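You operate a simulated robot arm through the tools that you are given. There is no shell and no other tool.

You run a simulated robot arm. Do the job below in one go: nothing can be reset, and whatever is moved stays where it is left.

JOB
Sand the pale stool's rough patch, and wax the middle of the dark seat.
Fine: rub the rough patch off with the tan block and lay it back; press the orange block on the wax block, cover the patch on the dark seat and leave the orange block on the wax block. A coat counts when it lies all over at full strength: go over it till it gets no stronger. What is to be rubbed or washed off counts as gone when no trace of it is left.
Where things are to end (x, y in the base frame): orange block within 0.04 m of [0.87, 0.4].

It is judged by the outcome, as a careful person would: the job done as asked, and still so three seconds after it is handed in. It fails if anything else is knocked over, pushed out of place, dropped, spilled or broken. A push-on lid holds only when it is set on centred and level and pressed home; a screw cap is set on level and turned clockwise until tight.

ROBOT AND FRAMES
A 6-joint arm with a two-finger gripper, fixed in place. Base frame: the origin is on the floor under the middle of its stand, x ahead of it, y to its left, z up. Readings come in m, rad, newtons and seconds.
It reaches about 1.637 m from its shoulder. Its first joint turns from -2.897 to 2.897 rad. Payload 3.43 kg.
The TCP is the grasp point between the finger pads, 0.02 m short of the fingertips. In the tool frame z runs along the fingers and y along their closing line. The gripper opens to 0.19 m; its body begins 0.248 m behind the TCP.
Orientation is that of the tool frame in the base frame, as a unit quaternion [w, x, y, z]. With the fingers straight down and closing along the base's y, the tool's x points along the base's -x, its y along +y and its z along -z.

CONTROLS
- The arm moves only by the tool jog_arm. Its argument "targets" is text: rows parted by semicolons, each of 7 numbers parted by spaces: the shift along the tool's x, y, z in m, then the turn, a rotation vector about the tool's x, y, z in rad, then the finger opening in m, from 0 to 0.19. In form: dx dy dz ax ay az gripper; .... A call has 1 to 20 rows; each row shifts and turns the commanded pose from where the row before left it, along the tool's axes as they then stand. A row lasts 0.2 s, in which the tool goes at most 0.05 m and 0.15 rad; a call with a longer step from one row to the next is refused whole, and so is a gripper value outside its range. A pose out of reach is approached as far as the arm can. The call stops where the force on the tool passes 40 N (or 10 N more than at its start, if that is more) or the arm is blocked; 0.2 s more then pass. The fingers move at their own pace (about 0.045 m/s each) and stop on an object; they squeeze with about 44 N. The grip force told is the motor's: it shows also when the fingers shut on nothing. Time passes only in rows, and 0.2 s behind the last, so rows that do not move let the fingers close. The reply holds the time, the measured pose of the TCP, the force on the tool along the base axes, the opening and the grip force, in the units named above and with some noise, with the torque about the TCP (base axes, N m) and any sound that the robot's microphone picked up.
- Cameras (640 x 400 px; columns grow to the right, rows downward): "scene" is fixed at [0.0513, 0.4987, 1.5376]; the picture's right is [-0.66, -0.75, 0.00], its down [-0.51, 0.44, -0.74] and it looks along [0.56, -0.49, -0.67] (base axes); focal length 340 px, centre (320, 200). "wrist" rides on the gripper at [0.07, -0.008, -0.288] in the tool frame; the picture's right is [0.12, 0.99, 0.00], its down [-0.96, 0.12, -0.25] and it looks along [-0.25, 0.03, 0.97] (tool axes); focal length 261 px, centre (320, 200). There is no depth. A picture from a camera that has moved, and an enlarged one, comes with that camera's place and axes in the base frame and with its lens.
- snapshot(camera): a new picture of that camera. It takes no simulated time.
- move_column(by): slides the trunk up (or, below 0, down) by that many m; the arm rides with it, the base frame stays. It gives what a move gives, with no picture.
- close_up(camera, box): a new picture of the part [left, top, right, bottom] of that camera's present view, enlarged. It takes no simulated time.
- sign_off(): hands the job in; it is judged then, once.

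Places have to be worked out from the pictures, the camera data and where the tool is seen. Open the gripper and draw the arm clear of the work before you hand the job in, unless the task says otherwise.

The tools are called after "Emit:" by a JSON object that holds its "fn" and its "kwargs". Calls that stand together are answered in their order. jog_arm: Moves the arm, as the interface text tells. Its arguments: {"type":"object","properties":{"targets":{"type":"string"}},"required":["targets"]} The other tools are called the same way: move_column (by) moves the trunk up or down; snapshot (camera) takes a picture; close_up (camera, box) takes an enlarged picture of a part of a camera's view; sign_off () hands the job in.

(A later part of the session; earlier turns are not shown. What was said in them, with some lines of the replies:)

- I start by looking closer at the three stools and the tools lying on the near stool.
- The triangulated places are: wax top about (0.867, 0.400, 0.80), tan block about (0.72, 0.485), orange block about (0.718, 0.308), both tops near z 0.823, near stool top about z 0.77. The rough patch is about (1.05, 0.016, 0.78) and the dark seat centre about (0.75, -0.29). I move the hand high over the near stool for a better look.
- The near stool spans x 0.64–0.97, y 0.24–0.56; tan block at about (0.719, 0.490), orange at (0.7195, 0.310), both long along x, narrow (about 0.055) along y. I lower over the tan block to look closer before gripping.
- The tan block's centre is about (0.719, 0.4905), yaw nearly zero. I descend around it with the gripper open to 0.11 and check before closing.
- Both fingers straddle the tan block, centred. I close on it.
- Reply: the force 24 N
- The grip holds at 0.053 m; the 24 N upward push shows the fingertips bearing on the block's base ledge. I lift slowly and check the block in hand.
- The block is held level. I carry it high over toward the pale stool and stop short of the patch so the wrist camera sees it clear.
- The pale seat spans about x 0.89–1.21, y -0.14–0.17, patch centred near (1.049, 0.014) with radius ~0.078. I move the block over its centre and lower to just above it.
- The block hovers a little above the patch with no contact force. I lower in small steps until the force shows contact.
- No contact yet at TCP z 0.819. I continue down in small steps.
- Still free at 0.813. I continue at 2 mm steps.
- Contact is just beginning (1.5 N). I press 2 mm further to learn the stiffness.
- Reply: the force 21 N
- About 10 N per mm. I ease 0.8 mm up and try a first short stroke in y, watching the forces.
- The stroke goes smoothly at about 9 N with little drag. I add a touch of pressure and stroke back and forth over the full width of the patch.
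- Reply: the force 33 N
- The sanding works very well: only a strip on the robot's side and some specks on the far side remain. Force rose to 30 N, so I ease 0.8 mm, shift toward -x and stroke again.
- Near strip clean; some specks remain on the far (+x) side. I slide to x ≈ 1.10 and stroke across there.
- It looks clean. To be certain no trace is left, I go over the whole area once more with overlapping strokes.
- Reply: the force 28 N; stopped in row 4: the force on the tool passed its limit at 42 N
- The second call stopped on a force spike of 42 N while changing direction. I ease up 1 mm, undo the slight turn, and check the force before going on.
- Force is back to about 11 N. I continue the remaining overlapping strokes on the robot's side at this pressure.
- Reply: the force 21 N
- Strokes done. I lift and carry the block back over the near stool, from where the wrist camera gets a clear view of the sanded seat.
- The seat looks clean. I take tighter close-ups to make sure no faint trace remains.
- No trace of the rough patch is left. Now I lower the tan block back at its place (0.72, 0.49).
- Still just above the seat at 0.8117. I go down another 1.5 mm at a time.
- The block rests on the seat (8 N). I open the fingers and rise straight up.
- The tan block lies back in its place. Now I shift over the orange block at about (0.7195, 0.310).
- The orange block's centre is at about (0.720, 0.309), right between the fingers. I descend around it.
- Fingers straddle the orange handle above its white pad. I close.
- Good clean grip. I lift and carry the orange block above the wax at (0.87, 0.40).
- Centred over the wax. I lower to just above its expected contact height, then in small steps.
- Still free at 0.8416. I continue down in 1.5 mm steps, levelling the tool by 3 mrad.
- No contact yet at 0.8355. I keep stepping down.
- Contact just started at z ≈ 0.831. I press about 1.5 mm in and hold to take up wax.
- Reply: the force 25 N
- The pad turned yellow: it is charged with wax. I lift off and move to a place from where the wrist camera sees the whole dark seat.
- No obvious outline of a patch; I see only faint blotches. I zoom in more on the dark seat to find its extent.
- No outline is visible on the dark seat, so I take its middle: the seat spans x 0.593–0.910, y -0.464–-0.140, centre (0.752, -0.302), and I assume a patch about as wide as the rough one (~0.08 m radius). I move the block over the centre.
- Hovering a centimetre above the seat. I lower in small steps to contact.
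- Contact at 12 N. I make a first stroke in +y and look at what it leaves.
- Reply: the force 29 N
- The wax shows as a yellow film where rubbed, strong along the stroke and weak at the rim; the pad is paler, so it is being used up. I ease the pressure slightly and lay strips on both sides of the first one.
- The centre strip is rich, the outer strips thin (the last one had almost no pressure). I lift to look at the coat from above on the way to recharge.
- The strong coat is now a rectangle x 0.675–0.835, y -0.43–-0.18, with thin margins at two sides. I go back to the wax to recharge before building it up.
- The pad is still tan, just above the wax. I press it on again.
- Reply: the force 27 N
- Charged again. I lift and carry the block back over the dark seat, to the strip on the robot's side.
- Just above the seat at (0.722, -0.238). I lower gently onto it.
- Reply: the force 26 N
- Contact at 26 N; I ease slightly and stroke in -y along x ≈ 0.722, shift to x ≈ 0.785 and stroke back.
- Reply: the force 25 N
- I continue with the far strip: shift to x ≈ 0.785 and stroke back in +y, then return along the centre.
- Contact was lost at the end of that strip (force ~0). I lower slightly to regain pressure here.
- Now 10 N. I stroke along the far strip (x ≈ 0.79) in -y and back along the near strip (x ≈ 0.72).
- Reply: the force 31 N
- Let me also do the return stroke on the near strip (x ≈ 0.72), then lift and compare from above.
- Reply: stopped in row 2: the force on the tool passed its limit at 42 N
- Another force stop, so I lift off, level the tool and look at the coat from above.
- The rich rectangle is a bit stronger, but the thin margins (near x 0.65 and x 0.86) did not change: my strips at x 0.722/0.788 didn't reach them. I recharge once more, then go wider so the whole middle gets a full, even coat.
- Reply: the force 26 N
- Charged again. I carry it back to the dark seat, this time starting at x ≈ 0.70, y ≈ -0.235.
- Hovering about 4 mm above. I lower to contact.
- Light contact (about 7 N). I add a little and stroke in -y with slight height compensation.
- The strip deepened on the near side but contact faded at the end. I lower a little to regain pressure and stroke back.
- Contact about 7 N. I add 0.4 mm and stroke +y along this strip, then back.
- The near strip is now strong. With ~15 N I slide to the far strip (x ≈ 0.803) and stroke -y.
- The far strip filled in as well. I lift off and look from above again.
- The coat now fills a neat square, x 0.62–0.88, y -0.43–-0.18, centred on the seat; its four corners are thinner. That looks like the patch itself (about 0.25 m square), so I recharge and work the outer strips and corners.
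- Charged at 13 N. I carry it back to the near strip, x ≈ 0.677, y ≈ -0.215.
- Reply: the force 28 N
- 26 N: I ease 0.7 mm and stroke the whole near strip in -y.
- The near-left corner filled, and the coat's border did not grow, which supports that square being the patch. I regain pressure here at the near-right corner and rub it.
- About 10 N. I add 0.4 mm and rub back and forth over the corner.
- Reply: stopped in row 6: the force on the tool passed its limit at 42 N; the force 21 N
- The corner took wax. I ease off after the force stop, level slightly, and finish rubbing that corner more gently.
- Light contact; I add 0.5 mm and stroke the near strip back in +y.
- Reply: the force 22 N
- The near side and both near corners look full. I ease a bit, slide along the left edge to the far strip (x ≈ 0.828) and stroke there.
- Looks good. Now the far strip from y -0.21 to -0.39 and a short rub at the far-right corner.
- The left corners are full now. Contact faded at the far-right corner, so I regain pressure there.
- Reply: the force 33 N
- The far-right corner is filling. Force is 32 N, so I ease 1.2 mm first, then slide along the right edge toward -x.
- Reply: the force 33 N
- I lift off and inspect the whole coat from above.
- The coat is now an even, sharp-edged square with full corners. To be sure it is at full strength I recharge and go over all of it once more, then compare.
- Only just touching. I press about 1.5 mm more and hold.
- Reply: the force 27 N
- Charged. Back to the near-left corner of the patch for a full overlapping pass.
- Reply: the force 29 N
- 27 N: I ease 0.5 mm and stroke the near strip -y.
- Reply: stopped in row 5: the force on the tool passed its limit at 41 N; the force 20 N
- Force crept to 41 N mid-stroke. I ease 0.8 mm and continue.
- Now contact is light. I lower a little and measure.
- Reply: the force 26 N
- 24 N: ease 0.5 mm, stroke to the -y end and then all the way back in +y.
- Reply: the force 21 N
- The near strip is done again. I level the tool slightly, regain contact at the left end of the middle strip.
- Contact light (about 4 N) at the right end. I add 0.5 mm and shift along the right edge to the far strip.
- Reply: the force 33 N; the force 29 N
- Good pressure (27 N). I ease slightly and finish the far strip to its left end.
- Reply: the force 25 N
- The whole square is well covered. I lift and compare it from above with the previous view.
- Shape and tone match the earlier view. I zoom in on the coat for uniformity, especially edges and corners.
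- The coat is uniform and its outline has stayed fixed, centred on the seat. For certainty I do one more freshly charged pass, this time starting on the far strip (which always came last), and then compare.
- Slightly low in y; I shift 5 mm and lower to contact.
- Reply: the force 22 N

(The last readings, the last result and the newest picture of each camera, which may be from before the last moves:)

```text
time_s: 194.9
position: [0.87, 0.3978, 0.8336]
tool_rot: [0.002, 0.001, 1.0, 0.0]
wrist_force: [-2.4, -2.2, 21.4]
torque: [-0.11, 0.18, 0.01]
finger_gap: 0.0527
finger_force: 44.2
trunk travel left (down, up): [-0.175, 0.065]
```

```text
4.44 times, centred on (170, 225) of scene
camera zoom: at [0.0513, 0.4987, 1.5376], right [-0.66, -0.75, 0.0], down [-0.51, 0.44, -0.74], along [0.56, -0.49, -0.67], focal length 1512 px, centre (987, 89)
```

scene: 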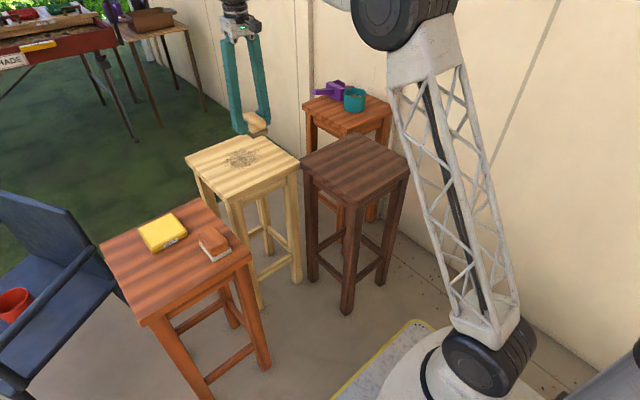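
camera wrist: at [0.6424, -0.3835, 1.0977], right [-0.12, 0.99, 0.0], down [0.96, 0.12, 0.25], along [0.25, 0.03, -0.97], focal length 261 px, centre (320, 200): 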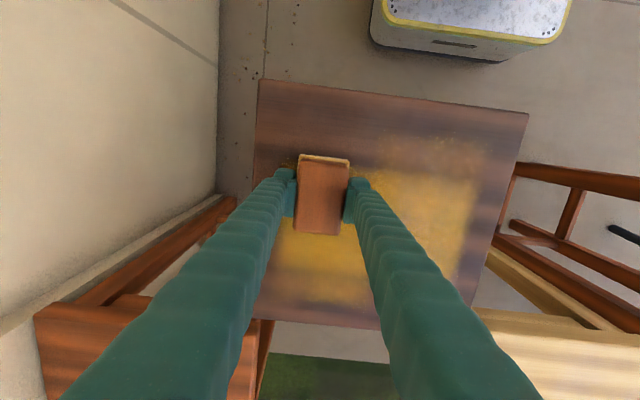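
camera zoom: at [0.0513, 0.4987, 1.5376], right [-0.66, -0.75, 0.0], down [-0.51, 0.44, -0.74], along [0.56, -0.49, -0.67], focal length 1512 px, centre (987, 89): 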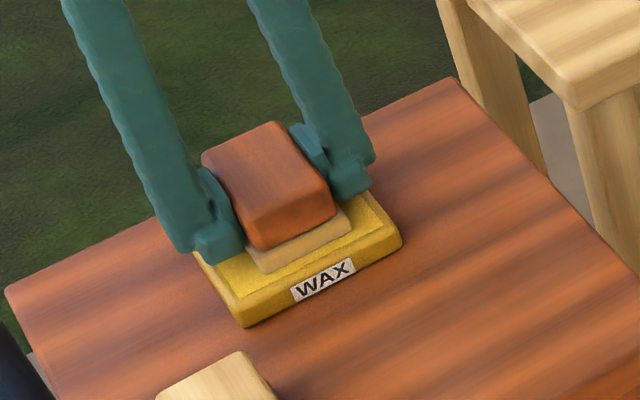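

Charged. I go to the far-left corner of the patch.

Emit:
{"fn": "jog_arm", "kwargs": {"targets": "0 0 -0.005 0 0 0 0.03; 0 0 -0.03 0 0 0 0.03; 0 0 -0.04 0 0 0 0.03; 0 0 -0.043 0 0 0 0.03; 0.0029 -0.0434 0 0 0 0 0.03; 0.0029 -0.0434 0 0 0 0 0.03; 0.0029 -0.0434 0 0 0 0 0.03; 0.0029 -0.0434 0 0 0 0 0.03; 0.0029 -0.0434 0 0 0 0 0.03; 0.0029 -0.0434 0 0 0 0 0.03; 0.0029 -0.0434 0 0 0 0 0.03; 0.0029 -0.0434 0 0 0 0 0.03; 0.0029 -0.0434 0 0 0 0 0.03; 0.0029 -0.0434 0 0 0 0 0.03; 0.0029 -0.0434 0 0 0 0 0.03; 0.0029 -0.0434 0 0 0 0 0.03; 0.0029 -0.0434 0 0 0 0 0.03; 0.0029 -0.0434 0 0 0 0 0.03; 0 0 0 0 0 0 0.03"}}

Emit:
{"fn": "jog_arm", "kwargs": {"targets": "0 0 0.04 0 0 0 0.03; 0 0 0.04 0 0 0 0.03; 0 0 0.03 0 0 0 0.03; 0 0 0.018 0 0 0 0.03; 0 0 0.006 0 0 0 0.03; 0 0 0.002 0 0 0 0.03; 0 0 0 0 0 0 0.03"}}

```text
time_s: 198.9
position: [0.8293, -0.2107, 0.9446]
tool_rot: [0.001, 0.0, 1.0, 0.0]
wrist_force: [-0.3, 0.2, -1.7]
torque: [0.01, 0.01, 0.03]
finger_gap: 0.0524
finger_force: 43.7
trunk travel left (down, up): [-0.175, 0.065]
```

```text
time_s: 200.5
position: [0.8282, -0.2088, 0.8123]
tool_rot: [0.001, -0.001, 1.0, 0.0]
wrist_force: [-0.2, 0.6, -0.6]
torque: [0.0, -0.02, 0.0]
finger_gap: 0.0527
finger_force: 43.7
trunk travel left (down, up): [-0.175, 0.065]
```

Emit:
{"fn": "jog_arm", "kwargs": {"targets": "0 0 0.001 0 0 0 0.03; 0 0 0.001 0 0 0 0.03; 0 0 0.0007 0 0 0 0.03; 0 0 0 0 0 0 0.03"}}

```text
time_s: 201.5
position: [0.8274, -0.2079, 0.8095]
tool_rot: [0.0, 0.0, 1.0, 0.0]
wrist_force: [3.2, -0.2, 6.0]
torque: [-0.03, -0.05, 0.0]
finger_gap: 0.0524
finger_force: 43.9
trunk travel left (down, up): [-0.175, 0.065]
```

Contact about 7 N; I add 0.4 mm and stroke the far strip in -y in two parts.

Emit:
{"fn": "jog_arm", "kwargs": {"targets": "0 0 0.0004 0 0 0 0.03; 0 -0.018 0 0 0 0 0.03; 0 -0.018 0 0 0 0 0.03; 0 -0.018 0 0 0 0 0.03; 0 -0.018 0 0 0 0 0.03; 0 -0.018 0 0 0 0 0.03; 0 0 0 0 0 0 0.03"}}

```text
time_s: 203.1
position: [0.8276, -0.2995, 0.8111]
tool_rot: [0.002, 0.0, 1.0, 0.0]
wrist_force: [3.6, 10.7, 33.8]
torque: [0.28, 0.26, 0.0]
finger_gap: 0.0528
finger_force: 44.2
trunk travel left (down, up): [-0.175, 0.065]
```

34 N: I ease 0.7 mm and go on to the right end.

Emit:
{"fn": "jog_arm", "kwargs": {"targets": "0 0 -0.0007 0 0 0 0.03; 0 -0.018 0 0 0 0 0.03; 0 -0.018 0 0 0 0 0.03; 0 -0.018 0 0 0 0 0.03; 0 -0.018 0 0 0 0 0.03; 0 -0.018 0 0 0 0 0.03; 0 0 0 0 0 0 0.03"}}

```text
time_s: 204.7
position: [0.8261, -0.3916, 0.8105]
tool_rot: [0.001, 0.002, 1.0, 0.0]
wrist_force: [-1.4, -0.8, 6.5]
torque: [-0.1, 0.06, -0.02]
finger_gap: 0.0528
finger_force: 43.9
trunk travel left (down, up): [-0.175, 0.065]
```

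Still in contact (7 N). I add 0.4 mm, rub the far-right corner briefly and then slide along the right edge to the near strip.

Emit:
{"fn": "jog_arm", "kwargs": {"targets": "0 0 0.0004 0 0 0 0.03; 0 0.016 0 0 0 0 0.03; 0 0.016 0 0 0 0 0.03; 0 -0.016 0 0 0 0 0.03; 0 -0.016 0 0 0 0 0.03; 0 0 -0.0003 0 0 0 0.03"}}

```text
time_s: 206.1
position: [0.827, -0.3891, 0.8102]
tool_rot: [0.001, 0.001, 1.0, 0.0]
wrist_force: [1.5, 5.7, 13.5]
torque: [0.17, 0.23, -0.02]
finger_gap: 0.0524
finger_force: 44.2
trunk travel left (down, up): [-0.175, 0.065]
```

Emit:
{"fn": "jog_arm", "kwargs": {"targets": "0.018 0 0 0 0 0 0.03; 0.018 0 0 0 0 0 0.03; 0.018 0 0 0 0 0 0.03; 0.02 0 0 0 0 0 0.03; 0 0 0 0 0 0 0.03"}}

```text
time_s: 207.3
position: [0.754, -0.3889, 0.8099]
tool_rot: [0.002, 0.0, 1.0, -0.001]
wrist_force: [-1.1, 5.7, 18.6]
torque: [0.3, 0.7, -0.19]
finger_gap: 0.0525
finger_force: 44.5
trunk travel left (down, up): [-0.175, 0.065]
stopped in row 5: the force on the tool passed its limit at 45 N (the readings are from after the stop); the commanded pose is now the measured one
```

Force limit touched at the end; I ease 0.8 mm, level, and stroke the middle strip in +y.

Emit:
{"fn": "jog_arm", "kwargs": {"targets": "0 0 -0.0008 -0.001 0.003 0 0.03; 0 0.018 0 0 0 0 0.03; 0 0.018 0 0 0 0 0.03; 0 0.018 0 0 0 0 0.03; 0 0.018 0 0 0 0 0.03; 0 0.018 0 0 0 0 0.03; 0 0 0 0 0 0 0.03"}}

```text
time_s: 208.9
position: [0.7555, -0.2981, 0.8113]
tool_rot: [0.0, 0.001, 1.0, 0.0]
wrist_force: [0.4, -0.6, -1.4]
torque: [0.01, -0.02, 0.03]
finger_gap: 0.0527
finger_force: 43.8
trunk travel left (down, up): [-0.175, 0.065]
```

Emit:
{"fn": "jog_arm", "kwargs": {"targets": "0 0 0.0006 0 0 0 0.03; 0 0 0.0005 0 0 0 0.03; 0 0 0 0 0 0 0.03"}}

```text
time_s: 209.7
position: [0.7555, -0.298, 0.8088]
tool_rot: [0.001, 0.0, 1.0, 0.0]
wrist_force: [-0.9, 3.0, 10.2]
torque: [0.04, -0.41, 0.12]
finger_gap: 0.0525
finger_force: 44.0
trunk travel left (down, up): [-0.175, 0.065]
```

Contact about 11 N at the middle. I stroke the middle strip: +y to the left end, along to the near strip.

Emit:
{"fn": "jog_arm", "kwargs": {"targets": "0 0.018 0 0 0 0 0.03; 0 0.018 0 0 0 0 0.03; 0 0.018 0 0 0 0 0.03; 0 0.018 0 0 0 0 0.03; 0 0.016 0 0 0 0 0.03; 0 0 0 0 0 0 0.03"}}

```text
time_s: 211.1
position: [0.7532, -0.2094, 0.8103]
tool_rot: [0.001, 0.001, 1.0, 0.0]
wrist_force: [0.3, -2.6, 10.4]
torque: [-0.04, -0.1, 0.0]
finger_gap: 0.0528
finger_force: 43.9
trunk travel left (down, up): [-0.175, 0.065]
```

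Emit:
{"fn": "jog_arm", "kwargs": {"targets": "0.018 0 0 0 0 0 0.03; 0.018 0 0 0 0 0 0.03; 0.018 0 0 0 0 0 0.03; 0.02 0 0 0 0 0 0.03; 0 0 0 0 0 0 0.03"}}

```text
time_s: 212.3
position: [0.6807, -0.2105, 0.8094]
tool_rot: [0.0, 0.001, 1.0, 0.0]
wrist_force: [0.5, 1.7, 22.2]
torque: [-0.03, -0.2, 0.06]
finger_gap: 0.0526
finger_force: 44.5
trunk travel left (down, up): [-0.175, 0.065]
```

Now 22 N at the near-left corner. I ease 0.4 mm and stroke the near strip in -y in two parts.

Emit:
{"fn": "jog_arm", "kwargs": {"targets": "0.003 0 -0.0004 0 0 0 0.03; 0 -0.018 0 0 0 0 0.03; 0 -0.018 0 0 0 0 0.03; 0 -0.018 0 0 0 0 0.03; 0 -0.018 0 0 0 0 0.03; 0 -0.018 0 0 0 0 0.03; 0 0 0 0 0 0 0.03"}}

```text
time_s: 213.9
position: [0.6775, -0.2996, 0.8108]
tool_rot: [0.0, 0.0, 1.0, 0.0]
wrist_force: [0.6, -0.8, -0.8]
torque: [0.01, -0.01, -0.04]
finger_gap: 0.0528
finger_force: 44.3
trunk travel left (down, up): [-0.175, 0.065]
```

Emit:
{"fn": "jog_arm", "kwargs": {"targets": "0 0 0.0006 0 0 0 0.03; 0 0 0.0003 0 0 0 0.03; 0 0 0 0 0 0 0.03"}}

```text
time_s: 214.7
position: [0.6779, -0.2994, 0.8086]
tool_rot: [0.001, 0.0, 1.0, 0.0]
wrist_force: [1.6, -0.1, 20.9]
torque: [0.06, 0.41, 0.05]
finger_gap: 0.0527
finger_force: 44.0
trunk travel left (down, up): [-0.175, 0.065]
```

Emit:
{"fn": "jog_arm", "kwargs": {"targets": "0 0.018 -0.0003 0 0 0 0.03; 0 0.018 0 0 0 0 0.03; 0 -0.018 0 0 0 0 0.03; 0 -0.018 0 0 0 0 0.03; 0 -0.018 0 0 0 0 0.03; 0 -0.018 0 0 0 0 0.03; 0 -0.018 0 0 0 0 0.03; 0 0 0 0 0 0 0.03"}}

```text
time_s: 215.7
position: [0.6783, -0.3018, 0.811]
tool_rot: [0.002, 0.001, 1.0, 0.0]
wrist_force: [1.1, -3.2, 16.5]
torque: [-0.01, 0.61, 0.01]
finger_gap: 0.0526
finger_force: 43.8
trunk travel left (down, up): [-0.175, 0.065]
stopped in row 5: the force on the tool passed its limit at 41 N (the readings are from after the stop); the commanded pose is now the measured one
```

I ease 0.6 mm and finish the near strip to the right end.

Emit:
{"fn": "jog_arm", "kwargs": {"targets": "0 0 -0.0006 0 0.003 0 0.03; 0 -0.018 0 0 0 0 0.03; 0 -0.018 0 0 0 0 0.03; 0 0 0 0 0 0 0.03"}}

```text
time_s: 216.7
position: [0.6789, -0.3361, 0.8097]
tool_rot: [-0.001, 0.002, 1.0, -0.001]
wrist_force: [1.3, 6.8, 15.6]
torque: [0.03, -0.54, 0.11]
finger_gap: 0.0527
finger_force: 43.9
trunk travel left (down, up): [-0.175, 0.065]
```

Emit:
{"fn": "jog_arm", "kwargs": {"targets": "0 -0.018 -0.0001 0 -0.001 0 0.03; 0 -0.018 0 0 0 0 0.03; 0 -0.018 0 0 0 0 0.03; 0 0.016 0 0 0 0 0.03; 0 0.016 0 0 0 0 0.03; 0 -0.016 0 0 0 0 0.03; 0 -0.016 0 0 0 0 0.03; 0 0 0 0 0 0 0.03"}}

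```text
time_s: 218.5
position: [0.6771, -0.3921, 0.8094]
tool_rot: [-0.001, 0.002, 1.0, 0.0]
wrist_force: [-1.5, -1.8, 2.9]
torque: [-0.17, -0.11, -0.08]
finger_gap: 0.0528
finger_force: 43.8
trunk travel left (down, up): [-0.175, 0.065]
```

The pass is complete. I lift, go to the viewing place and compare.

Emit:
{"fn": "jog_arm", "kwargs": {"targets": "0 0 -0.005 0 0 0 0.03; 0 0 -0.04 0 0 0 0.03; -0.0112 0.0381 -0.0156 0 0 0 0.03; -0.0112 0.0381 -0.0156 0 0 0 0.03; -0.0112 0.0381 -0.0156 0 0 0 0.03; -0.0112 0.0381 -0.0156 0 0 0 0.03; -0.0112 0.0381 -0.0156 0 0 0 0.03; -0.0112 0.0381 -0.0156 0 0 0 0.03; -0.0112 0.0381 -0.0156 0 0 0 0.03; -0.0112 0.0381 -0.0156 0 0 0 0.03; -0.0112 0.0381 -0.0156 0 0 0 0.03; 0 0 0 0 0 0 0.03"}}

Emit:
{"fn": "close_up", "kwargs": {"camera": "wrist", "box": [90, 20, 310, 230]}}

Emit:
{"fn": "close_up", "kwargs": {"camera": "scene", "box": [290, 120, 430, 215]}}

Emit:
{"fn": "close_up", "kwargs": {"camera": "scene", "box": [310, 130, 405, 195]}}

```text
time_s: 221.1
position: [0.7789, -0.0501, 0.9936]
tool_rot: [-0.001, 0.002, 1.0, 0.0]
wrist_force: [0.6, -0.5, -1.0]
torque: [0.04, 0.0, 0.01]
finger_gap: 0.0529
finger_force: 43.8
trunk travel left (down, up): [-0.175, 0.065]
```

```text
1.90 times, centred on (200, 125) of wrist
camera zoom: at [0.7088, -0.058, 1.2817], right [-0.12, 0.99, 0.0], down [0.96, 0.11, 0.25], along [0.25, 0.03, -0.97], focal length 496 px, centre (549, 343)
```

zoom: 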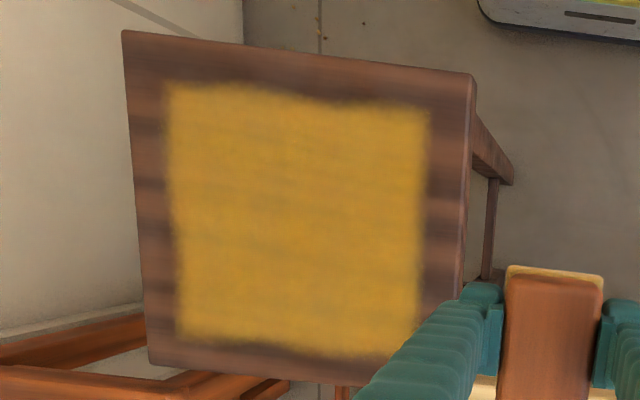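

```text
4.21 times, centred on (360, 168) of scene
camera zoom: at [0.0513, 0.4987, 1.5376], right [-0.66, -0.75, 0.0], down [-0.51, 0.44, -0.74], along [0.56, -0.49, -0.67], focal length 1433 px, centre (152, 337)
```

zoom: 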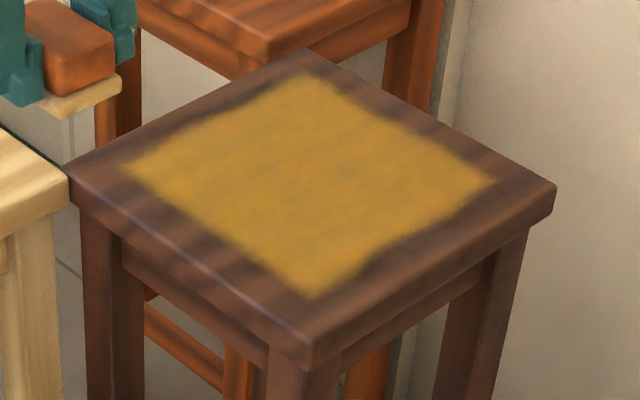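

```text
6.15 times, centred on (358, 162) of scene
camera zoom: at [0.0513, 0.4987, 1.5376], right [-0.66, -0.75, 0.0], down [-0.51, 0.44, -0.74], along [0.56, -0.49, -0.67], focal length 2094 px, centre (89, 431)
```

zoom: 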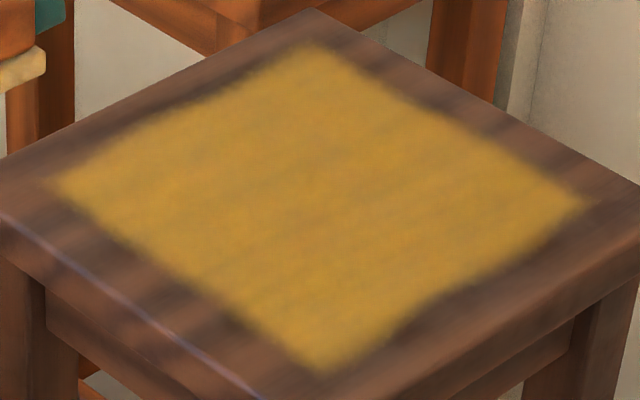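

The picture is the same as before this pass: outline and tone no longer change, so the coat is at full strength. Now I bring the orange block to the wax block to leave it there.

Emit:
{"fn": "jog_arm", "kwargs": {"targets": "-0.0083 0.0409 0.004 0 0 0 0.03; -0.0083 0.0409 0.004 0 0 0 0.03; -0.0083 0.0409 0.004 0 0 0 0.03; -0.0083 0.0409 0.004 0 0 0 0.03; -0.0083 0.0409 0.004 0 0 0 0.03; -0.0083 0.0409 0.004 0 0 0 0.03; -0.0083 0.0409 0.004 0 0 0 0.03; -0.0083 0.0409 0.004 0 0 0 0.03; -0.0083 0.0409 0.004 0 0 0 0.03; -0.0083 0.0409 0.004 0 0 0 0.03; -0.0083 0.0409 0.004 0 0 0 0.03; 0 0 0.03 0 0 0 0.03; 0 0 0.04 0 0 0 0.03; 0 0 0.02 0 0 0 0.03; 0 0 0.015 0 0 0 0.03; 0 0 0.004 0 0 0 0.03; 0 0 0 0 0 0 0.03"}}

Emit:
{"fn": "snapshot", "kwargs": {"camera": "wrist"}}

Emit:
{"fn": "close_up", "kwargs": {"camera": "scene", "box": [110, 180, 230, 270]}}

```text
time_s: 224.7
position: [0.8715, 0.4032, 0.8415]
tool_rot: [-0.001, 0.001, 1.0, 0.0]
wrist_force: [-0.7, 0.1, -1.1]
torque: [0.0, 0.01, 0.02]
finger_gap: 0.0527
finger_force: 44.4
trunk travel left (down, up): [-0.175, 0.065]
```

```text
taken
camera wrist: at [0.801, 0.3944, 1.1294], right [-0.12, 0.99, 0.0], down [0.96, 0.11, 0.25], along [0.24, 0.03, -0.97], focal length 261 px, centre (320, 200)
```

wrist: 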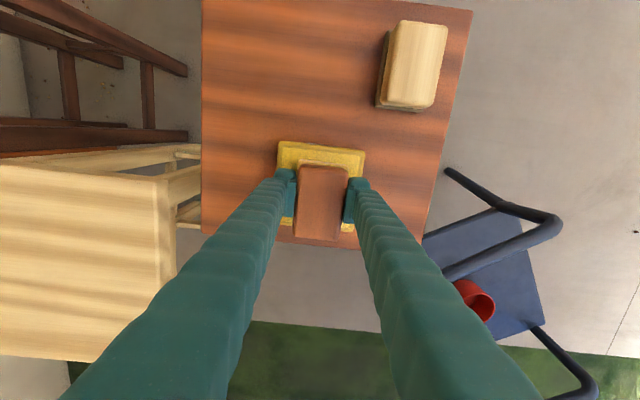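

```text
4.44 times, centred on (170, 225) of scene
camera zoom: at [0.0513, 0.4987, 1.5376], right [-0.66, -0.75, 0.0], down [-0.51, 0.44, -0.74], along [0.56, -0.49, -0.67], focal length 1512 px, centre (987, 89)
```

zoom: 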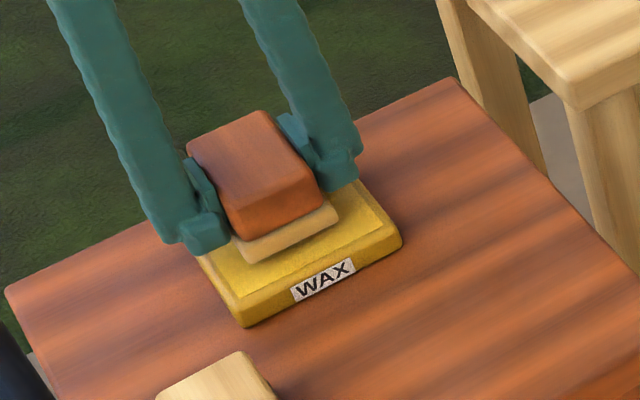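

I nudge 3 mm in -y and lower in small steps to contact.

Emit:
{"fn": "jog_arm", "kwargs": {"targets": "0.001 -0.003 0.003 0 0 0 0.03; 0 0 0.003 0 0 0 0.03; 0 0 0.0015 0 0 0 0.03; 0 0 0.001 0 0 0 0.03; 0 0 0 0 0 0 0.03"}}

```text
time_s: 225.9
position: [0.8706, 0.3995, 0.8341]
tool_rot: [0.0, 0.001, 1.0, 0.001]
wrist_force: [0.3, 0.0, -1.3]
torque: [-0.01, -0.02, 0.0]
finger_gap: 0.053
finger_force: 43.6
trunk travel left (down, up): [-0.175, 0.065]
```

Emit:
{"fn": "jog_arm", "kwargs": {"targets": "0 0 0.001 0 0 0 0.03; 0 0 0.0007 0 0 0 0.03; 0 0 0 0 0 0 0.03"}}

```text
time_s: 226.7
position: [0.8708, 0.4, 0.8325]
tool_rot: [-0.001, 0.001, 1.0, 0.001]
wrist_force: [0.9, -0.1, 1.5]
torque: [-0.1, -0.05, 0.01]
finger_gap: 0.0527
finger_force: 43.9
trunk travel left (down, up): [-0.175, 0.065]
```

Touching now. I press half a millimetre so it is seated, then open the fingers.

Emit:
{"fn": "jog_arm", "kwargs": {"targets": "0 0 0.0005 0 0 0 0.03; 0 0 0 0 0 0 0.03; 0 0 0 0 0 0 0.03"}}

```text
time_s: 227.5
position: [0.87, 0.4001, 0.8318]
tool_rot: [0.0, 0.001, 1.0, 0.001]
wrist_force: [3.4, 1.9, 5.9]
torque: [-0.1, -0.01, 0.03]
finger_gap: 0.0526
finger_force: 43.9
trunk travel left (down, up): [-0.175, 0.065]
```

Seated with about 7 N. I open the fingers and rise straight up.

Emit:
{"fn": "jog_arm", "kwargs": {"targets": "0 0 0 0 0 0 0.07; 0 0 0 0 0 0 0.11; 0 0 0 0 0 0 0.11; 0 0 0 0 0 0 0.11; 0 0 0 0 0 0 0.11; 0 0 -0.02 0 0 0 0.11; 0 0 -0.035 0 0 0 0.11; 0 0 -0.045 0 0 0 0.11; 0 0 -0.045 0 0 0 0.11; 0 0 -0.045 0 0 0 0.11; 0 0 0 0 0 0 0.11"}}

Emit:
{"fn": "snapshot", "kwargs": {"camera": "wrist"}}

Emit:
{"fn": "close_up", "kwargs": {"camera": "scene", "box": [90, 180, 270, 320]}}

```text
time_s: 229.9
position: [0.8696, 0.3979, 1.0173]
tool_rot: [0.0, 0.002, 1.0, 0.0]
wrist_force: [-0.7, 0.3, -0.1]
torque: [0.0, -0.03, 0.0]
finger_gap: 0.11
finger_force: 0.0
trunk travel left (down, up): [-0.175, 0.065]
```

```text
taken
camera wrist: at [0.7997, 0.3881, 1.3049], right [-0.12, 0.99, 0.0], down [0.96, 0.11, 0.25], along [0.25, 0.03, -0.97], focal length 261 px, centre (320, 200)
```

wrist: 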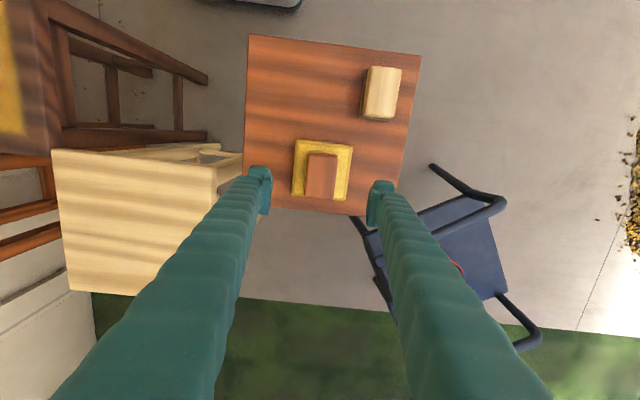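

```text
2.86 times, centred on (180, 250) of scene
camera zoom: at [0.0513, 0.4987, 1.5376], right [-0.66, -0.75, 0.0], down [-0.51, 0.44, -0.74], along [0.56, -0.49, -0.67], focal length 972 px, centre (720, 57)
```

zoom: 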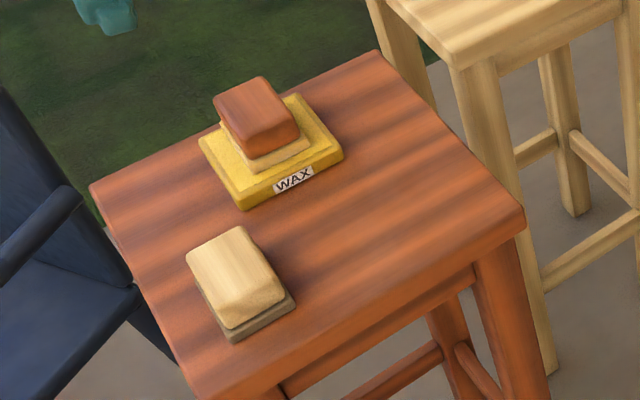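

The orange block sits centred on the wax block and the tan block is in its place. I draw the arm clear to its starting pose and make a final check of both seats.

Emit:
{"fn": "jog_arm", "kwargs": {"targets": "0.0085 -0.0434 -0.0039 0 0 0 0.15; 0.0085 -0.0434 -0.0039 0 0 0 0.19; 0.0085 -0.0434 -0.0039 0 0 0 0.19; 0.0085 -0.0434 -0.0039 0 0 0 0.19; 0.0085 -0.0434 -0.0039 0 0 0 0.19; 0.0085 -0.0434 -0.0039 0 0 0 0.19; 0.0085 -0.0434 -0.0039 0 0 0 0.19; 0.0085 -0.0434 -0.0039 0 0 0 0.19; 0.0085 -0.0434 -0.0039 0 0 0 0.19; 0.0085 -0.0434 -0.0039 0 0 0 0.19; 0.0085 -0.0434 -0.0039 0 0 0 0.19; 0 0 0 0 0 0 0.19"}}

Emit:
{"fn": "snapshot", "kwargs": {"camera": "wrist"}}

Emit:
{"fn": "close_up", "kwargs": {"camera": "wrist", "box": [260, 190, 440, 360]}}

Emit:
{"fn": "snapshot", "kwargs": {"camera": "scene"}}

```text
time_s: 232.5
position: [0.7754, -0.078, 1.0606]
tool_rot: [-0.001, 0.002, 1.0, 0.002]
wrist_force: [0.7, 0.4, -0.1]
torque: [0.02, 0.04, 0.0]
finger_gap: 0.1899
finger_force: 0.0
trunk travel left (down, up): [-0.175, 0.065]
```

```text
taken
camera wrist: at [0.7052, -0.0867, 1.3496], right [-0.12, 0.99, 0.0], down [0.96, 0.11, 0.25], along [0.24, 0.03, -0.97], focal length 261 px, centre (320, 200)
```

wrist: 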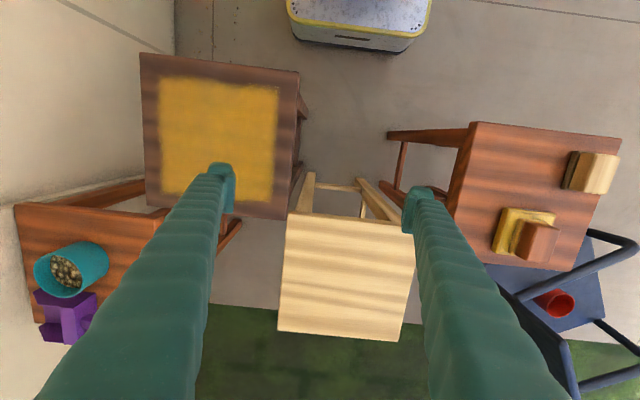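

```text
2.35 times, centred on (350, 275) of wrist
camera zoom: at [0.7052, -0.0867, 1.3496], right [-0.12, 0.99, 0.0], down [0.96, 0.11, 0.25], along [0.24, 0.03, -0.97], focal length 613 px, centre (249, 24)
```

zoom: 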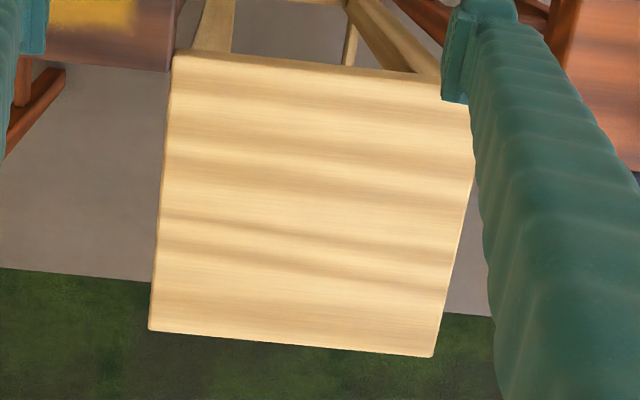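

```text
taken
```

scene: 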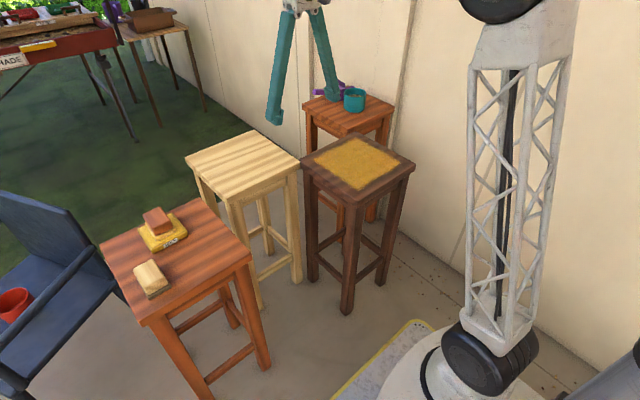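

The pale seat is clean and the dark seat has an even, full coat. The tan block is back in place, the orange block rests on the wax block at about (0.87, 0.40), nothing else has moved, and the arm is clear with the gripper open. I hand the job in.

Emit:
{"fn": "sign_off", "kwargs": {}}

```text
The job is handed in.
```

The job is handed in: the pale stool is sanded and the middle of the dark seat is waxed.

- **Pale stool:** The rough patch was rubbed off with the tan block. Tight close-ups from both cameras show no trace of it. The tan block lies back where it was, at about (0.72, 0.49).
- **Dark seat:** The seat showed no outline of a patch beforehand. I took the patch to be the square where the coat stopped spreading, about 0.25 m a side and centred on the seat. I charged the orange block six times. The last full pass made no visible difference to the coat's tone or outline, so I judged it at full strength.
- **Orange block:** It sits centred on the wax block at about (0.87, 0.40), within the 0.04 m allowed.

The force limit stopped the arm a few times in mid-stroke while sanding and waxing, peaking at about 45 N. The final pictures show the stools and everything else where they started. The arm was back at its starting pose with the gripper open before I signed off.
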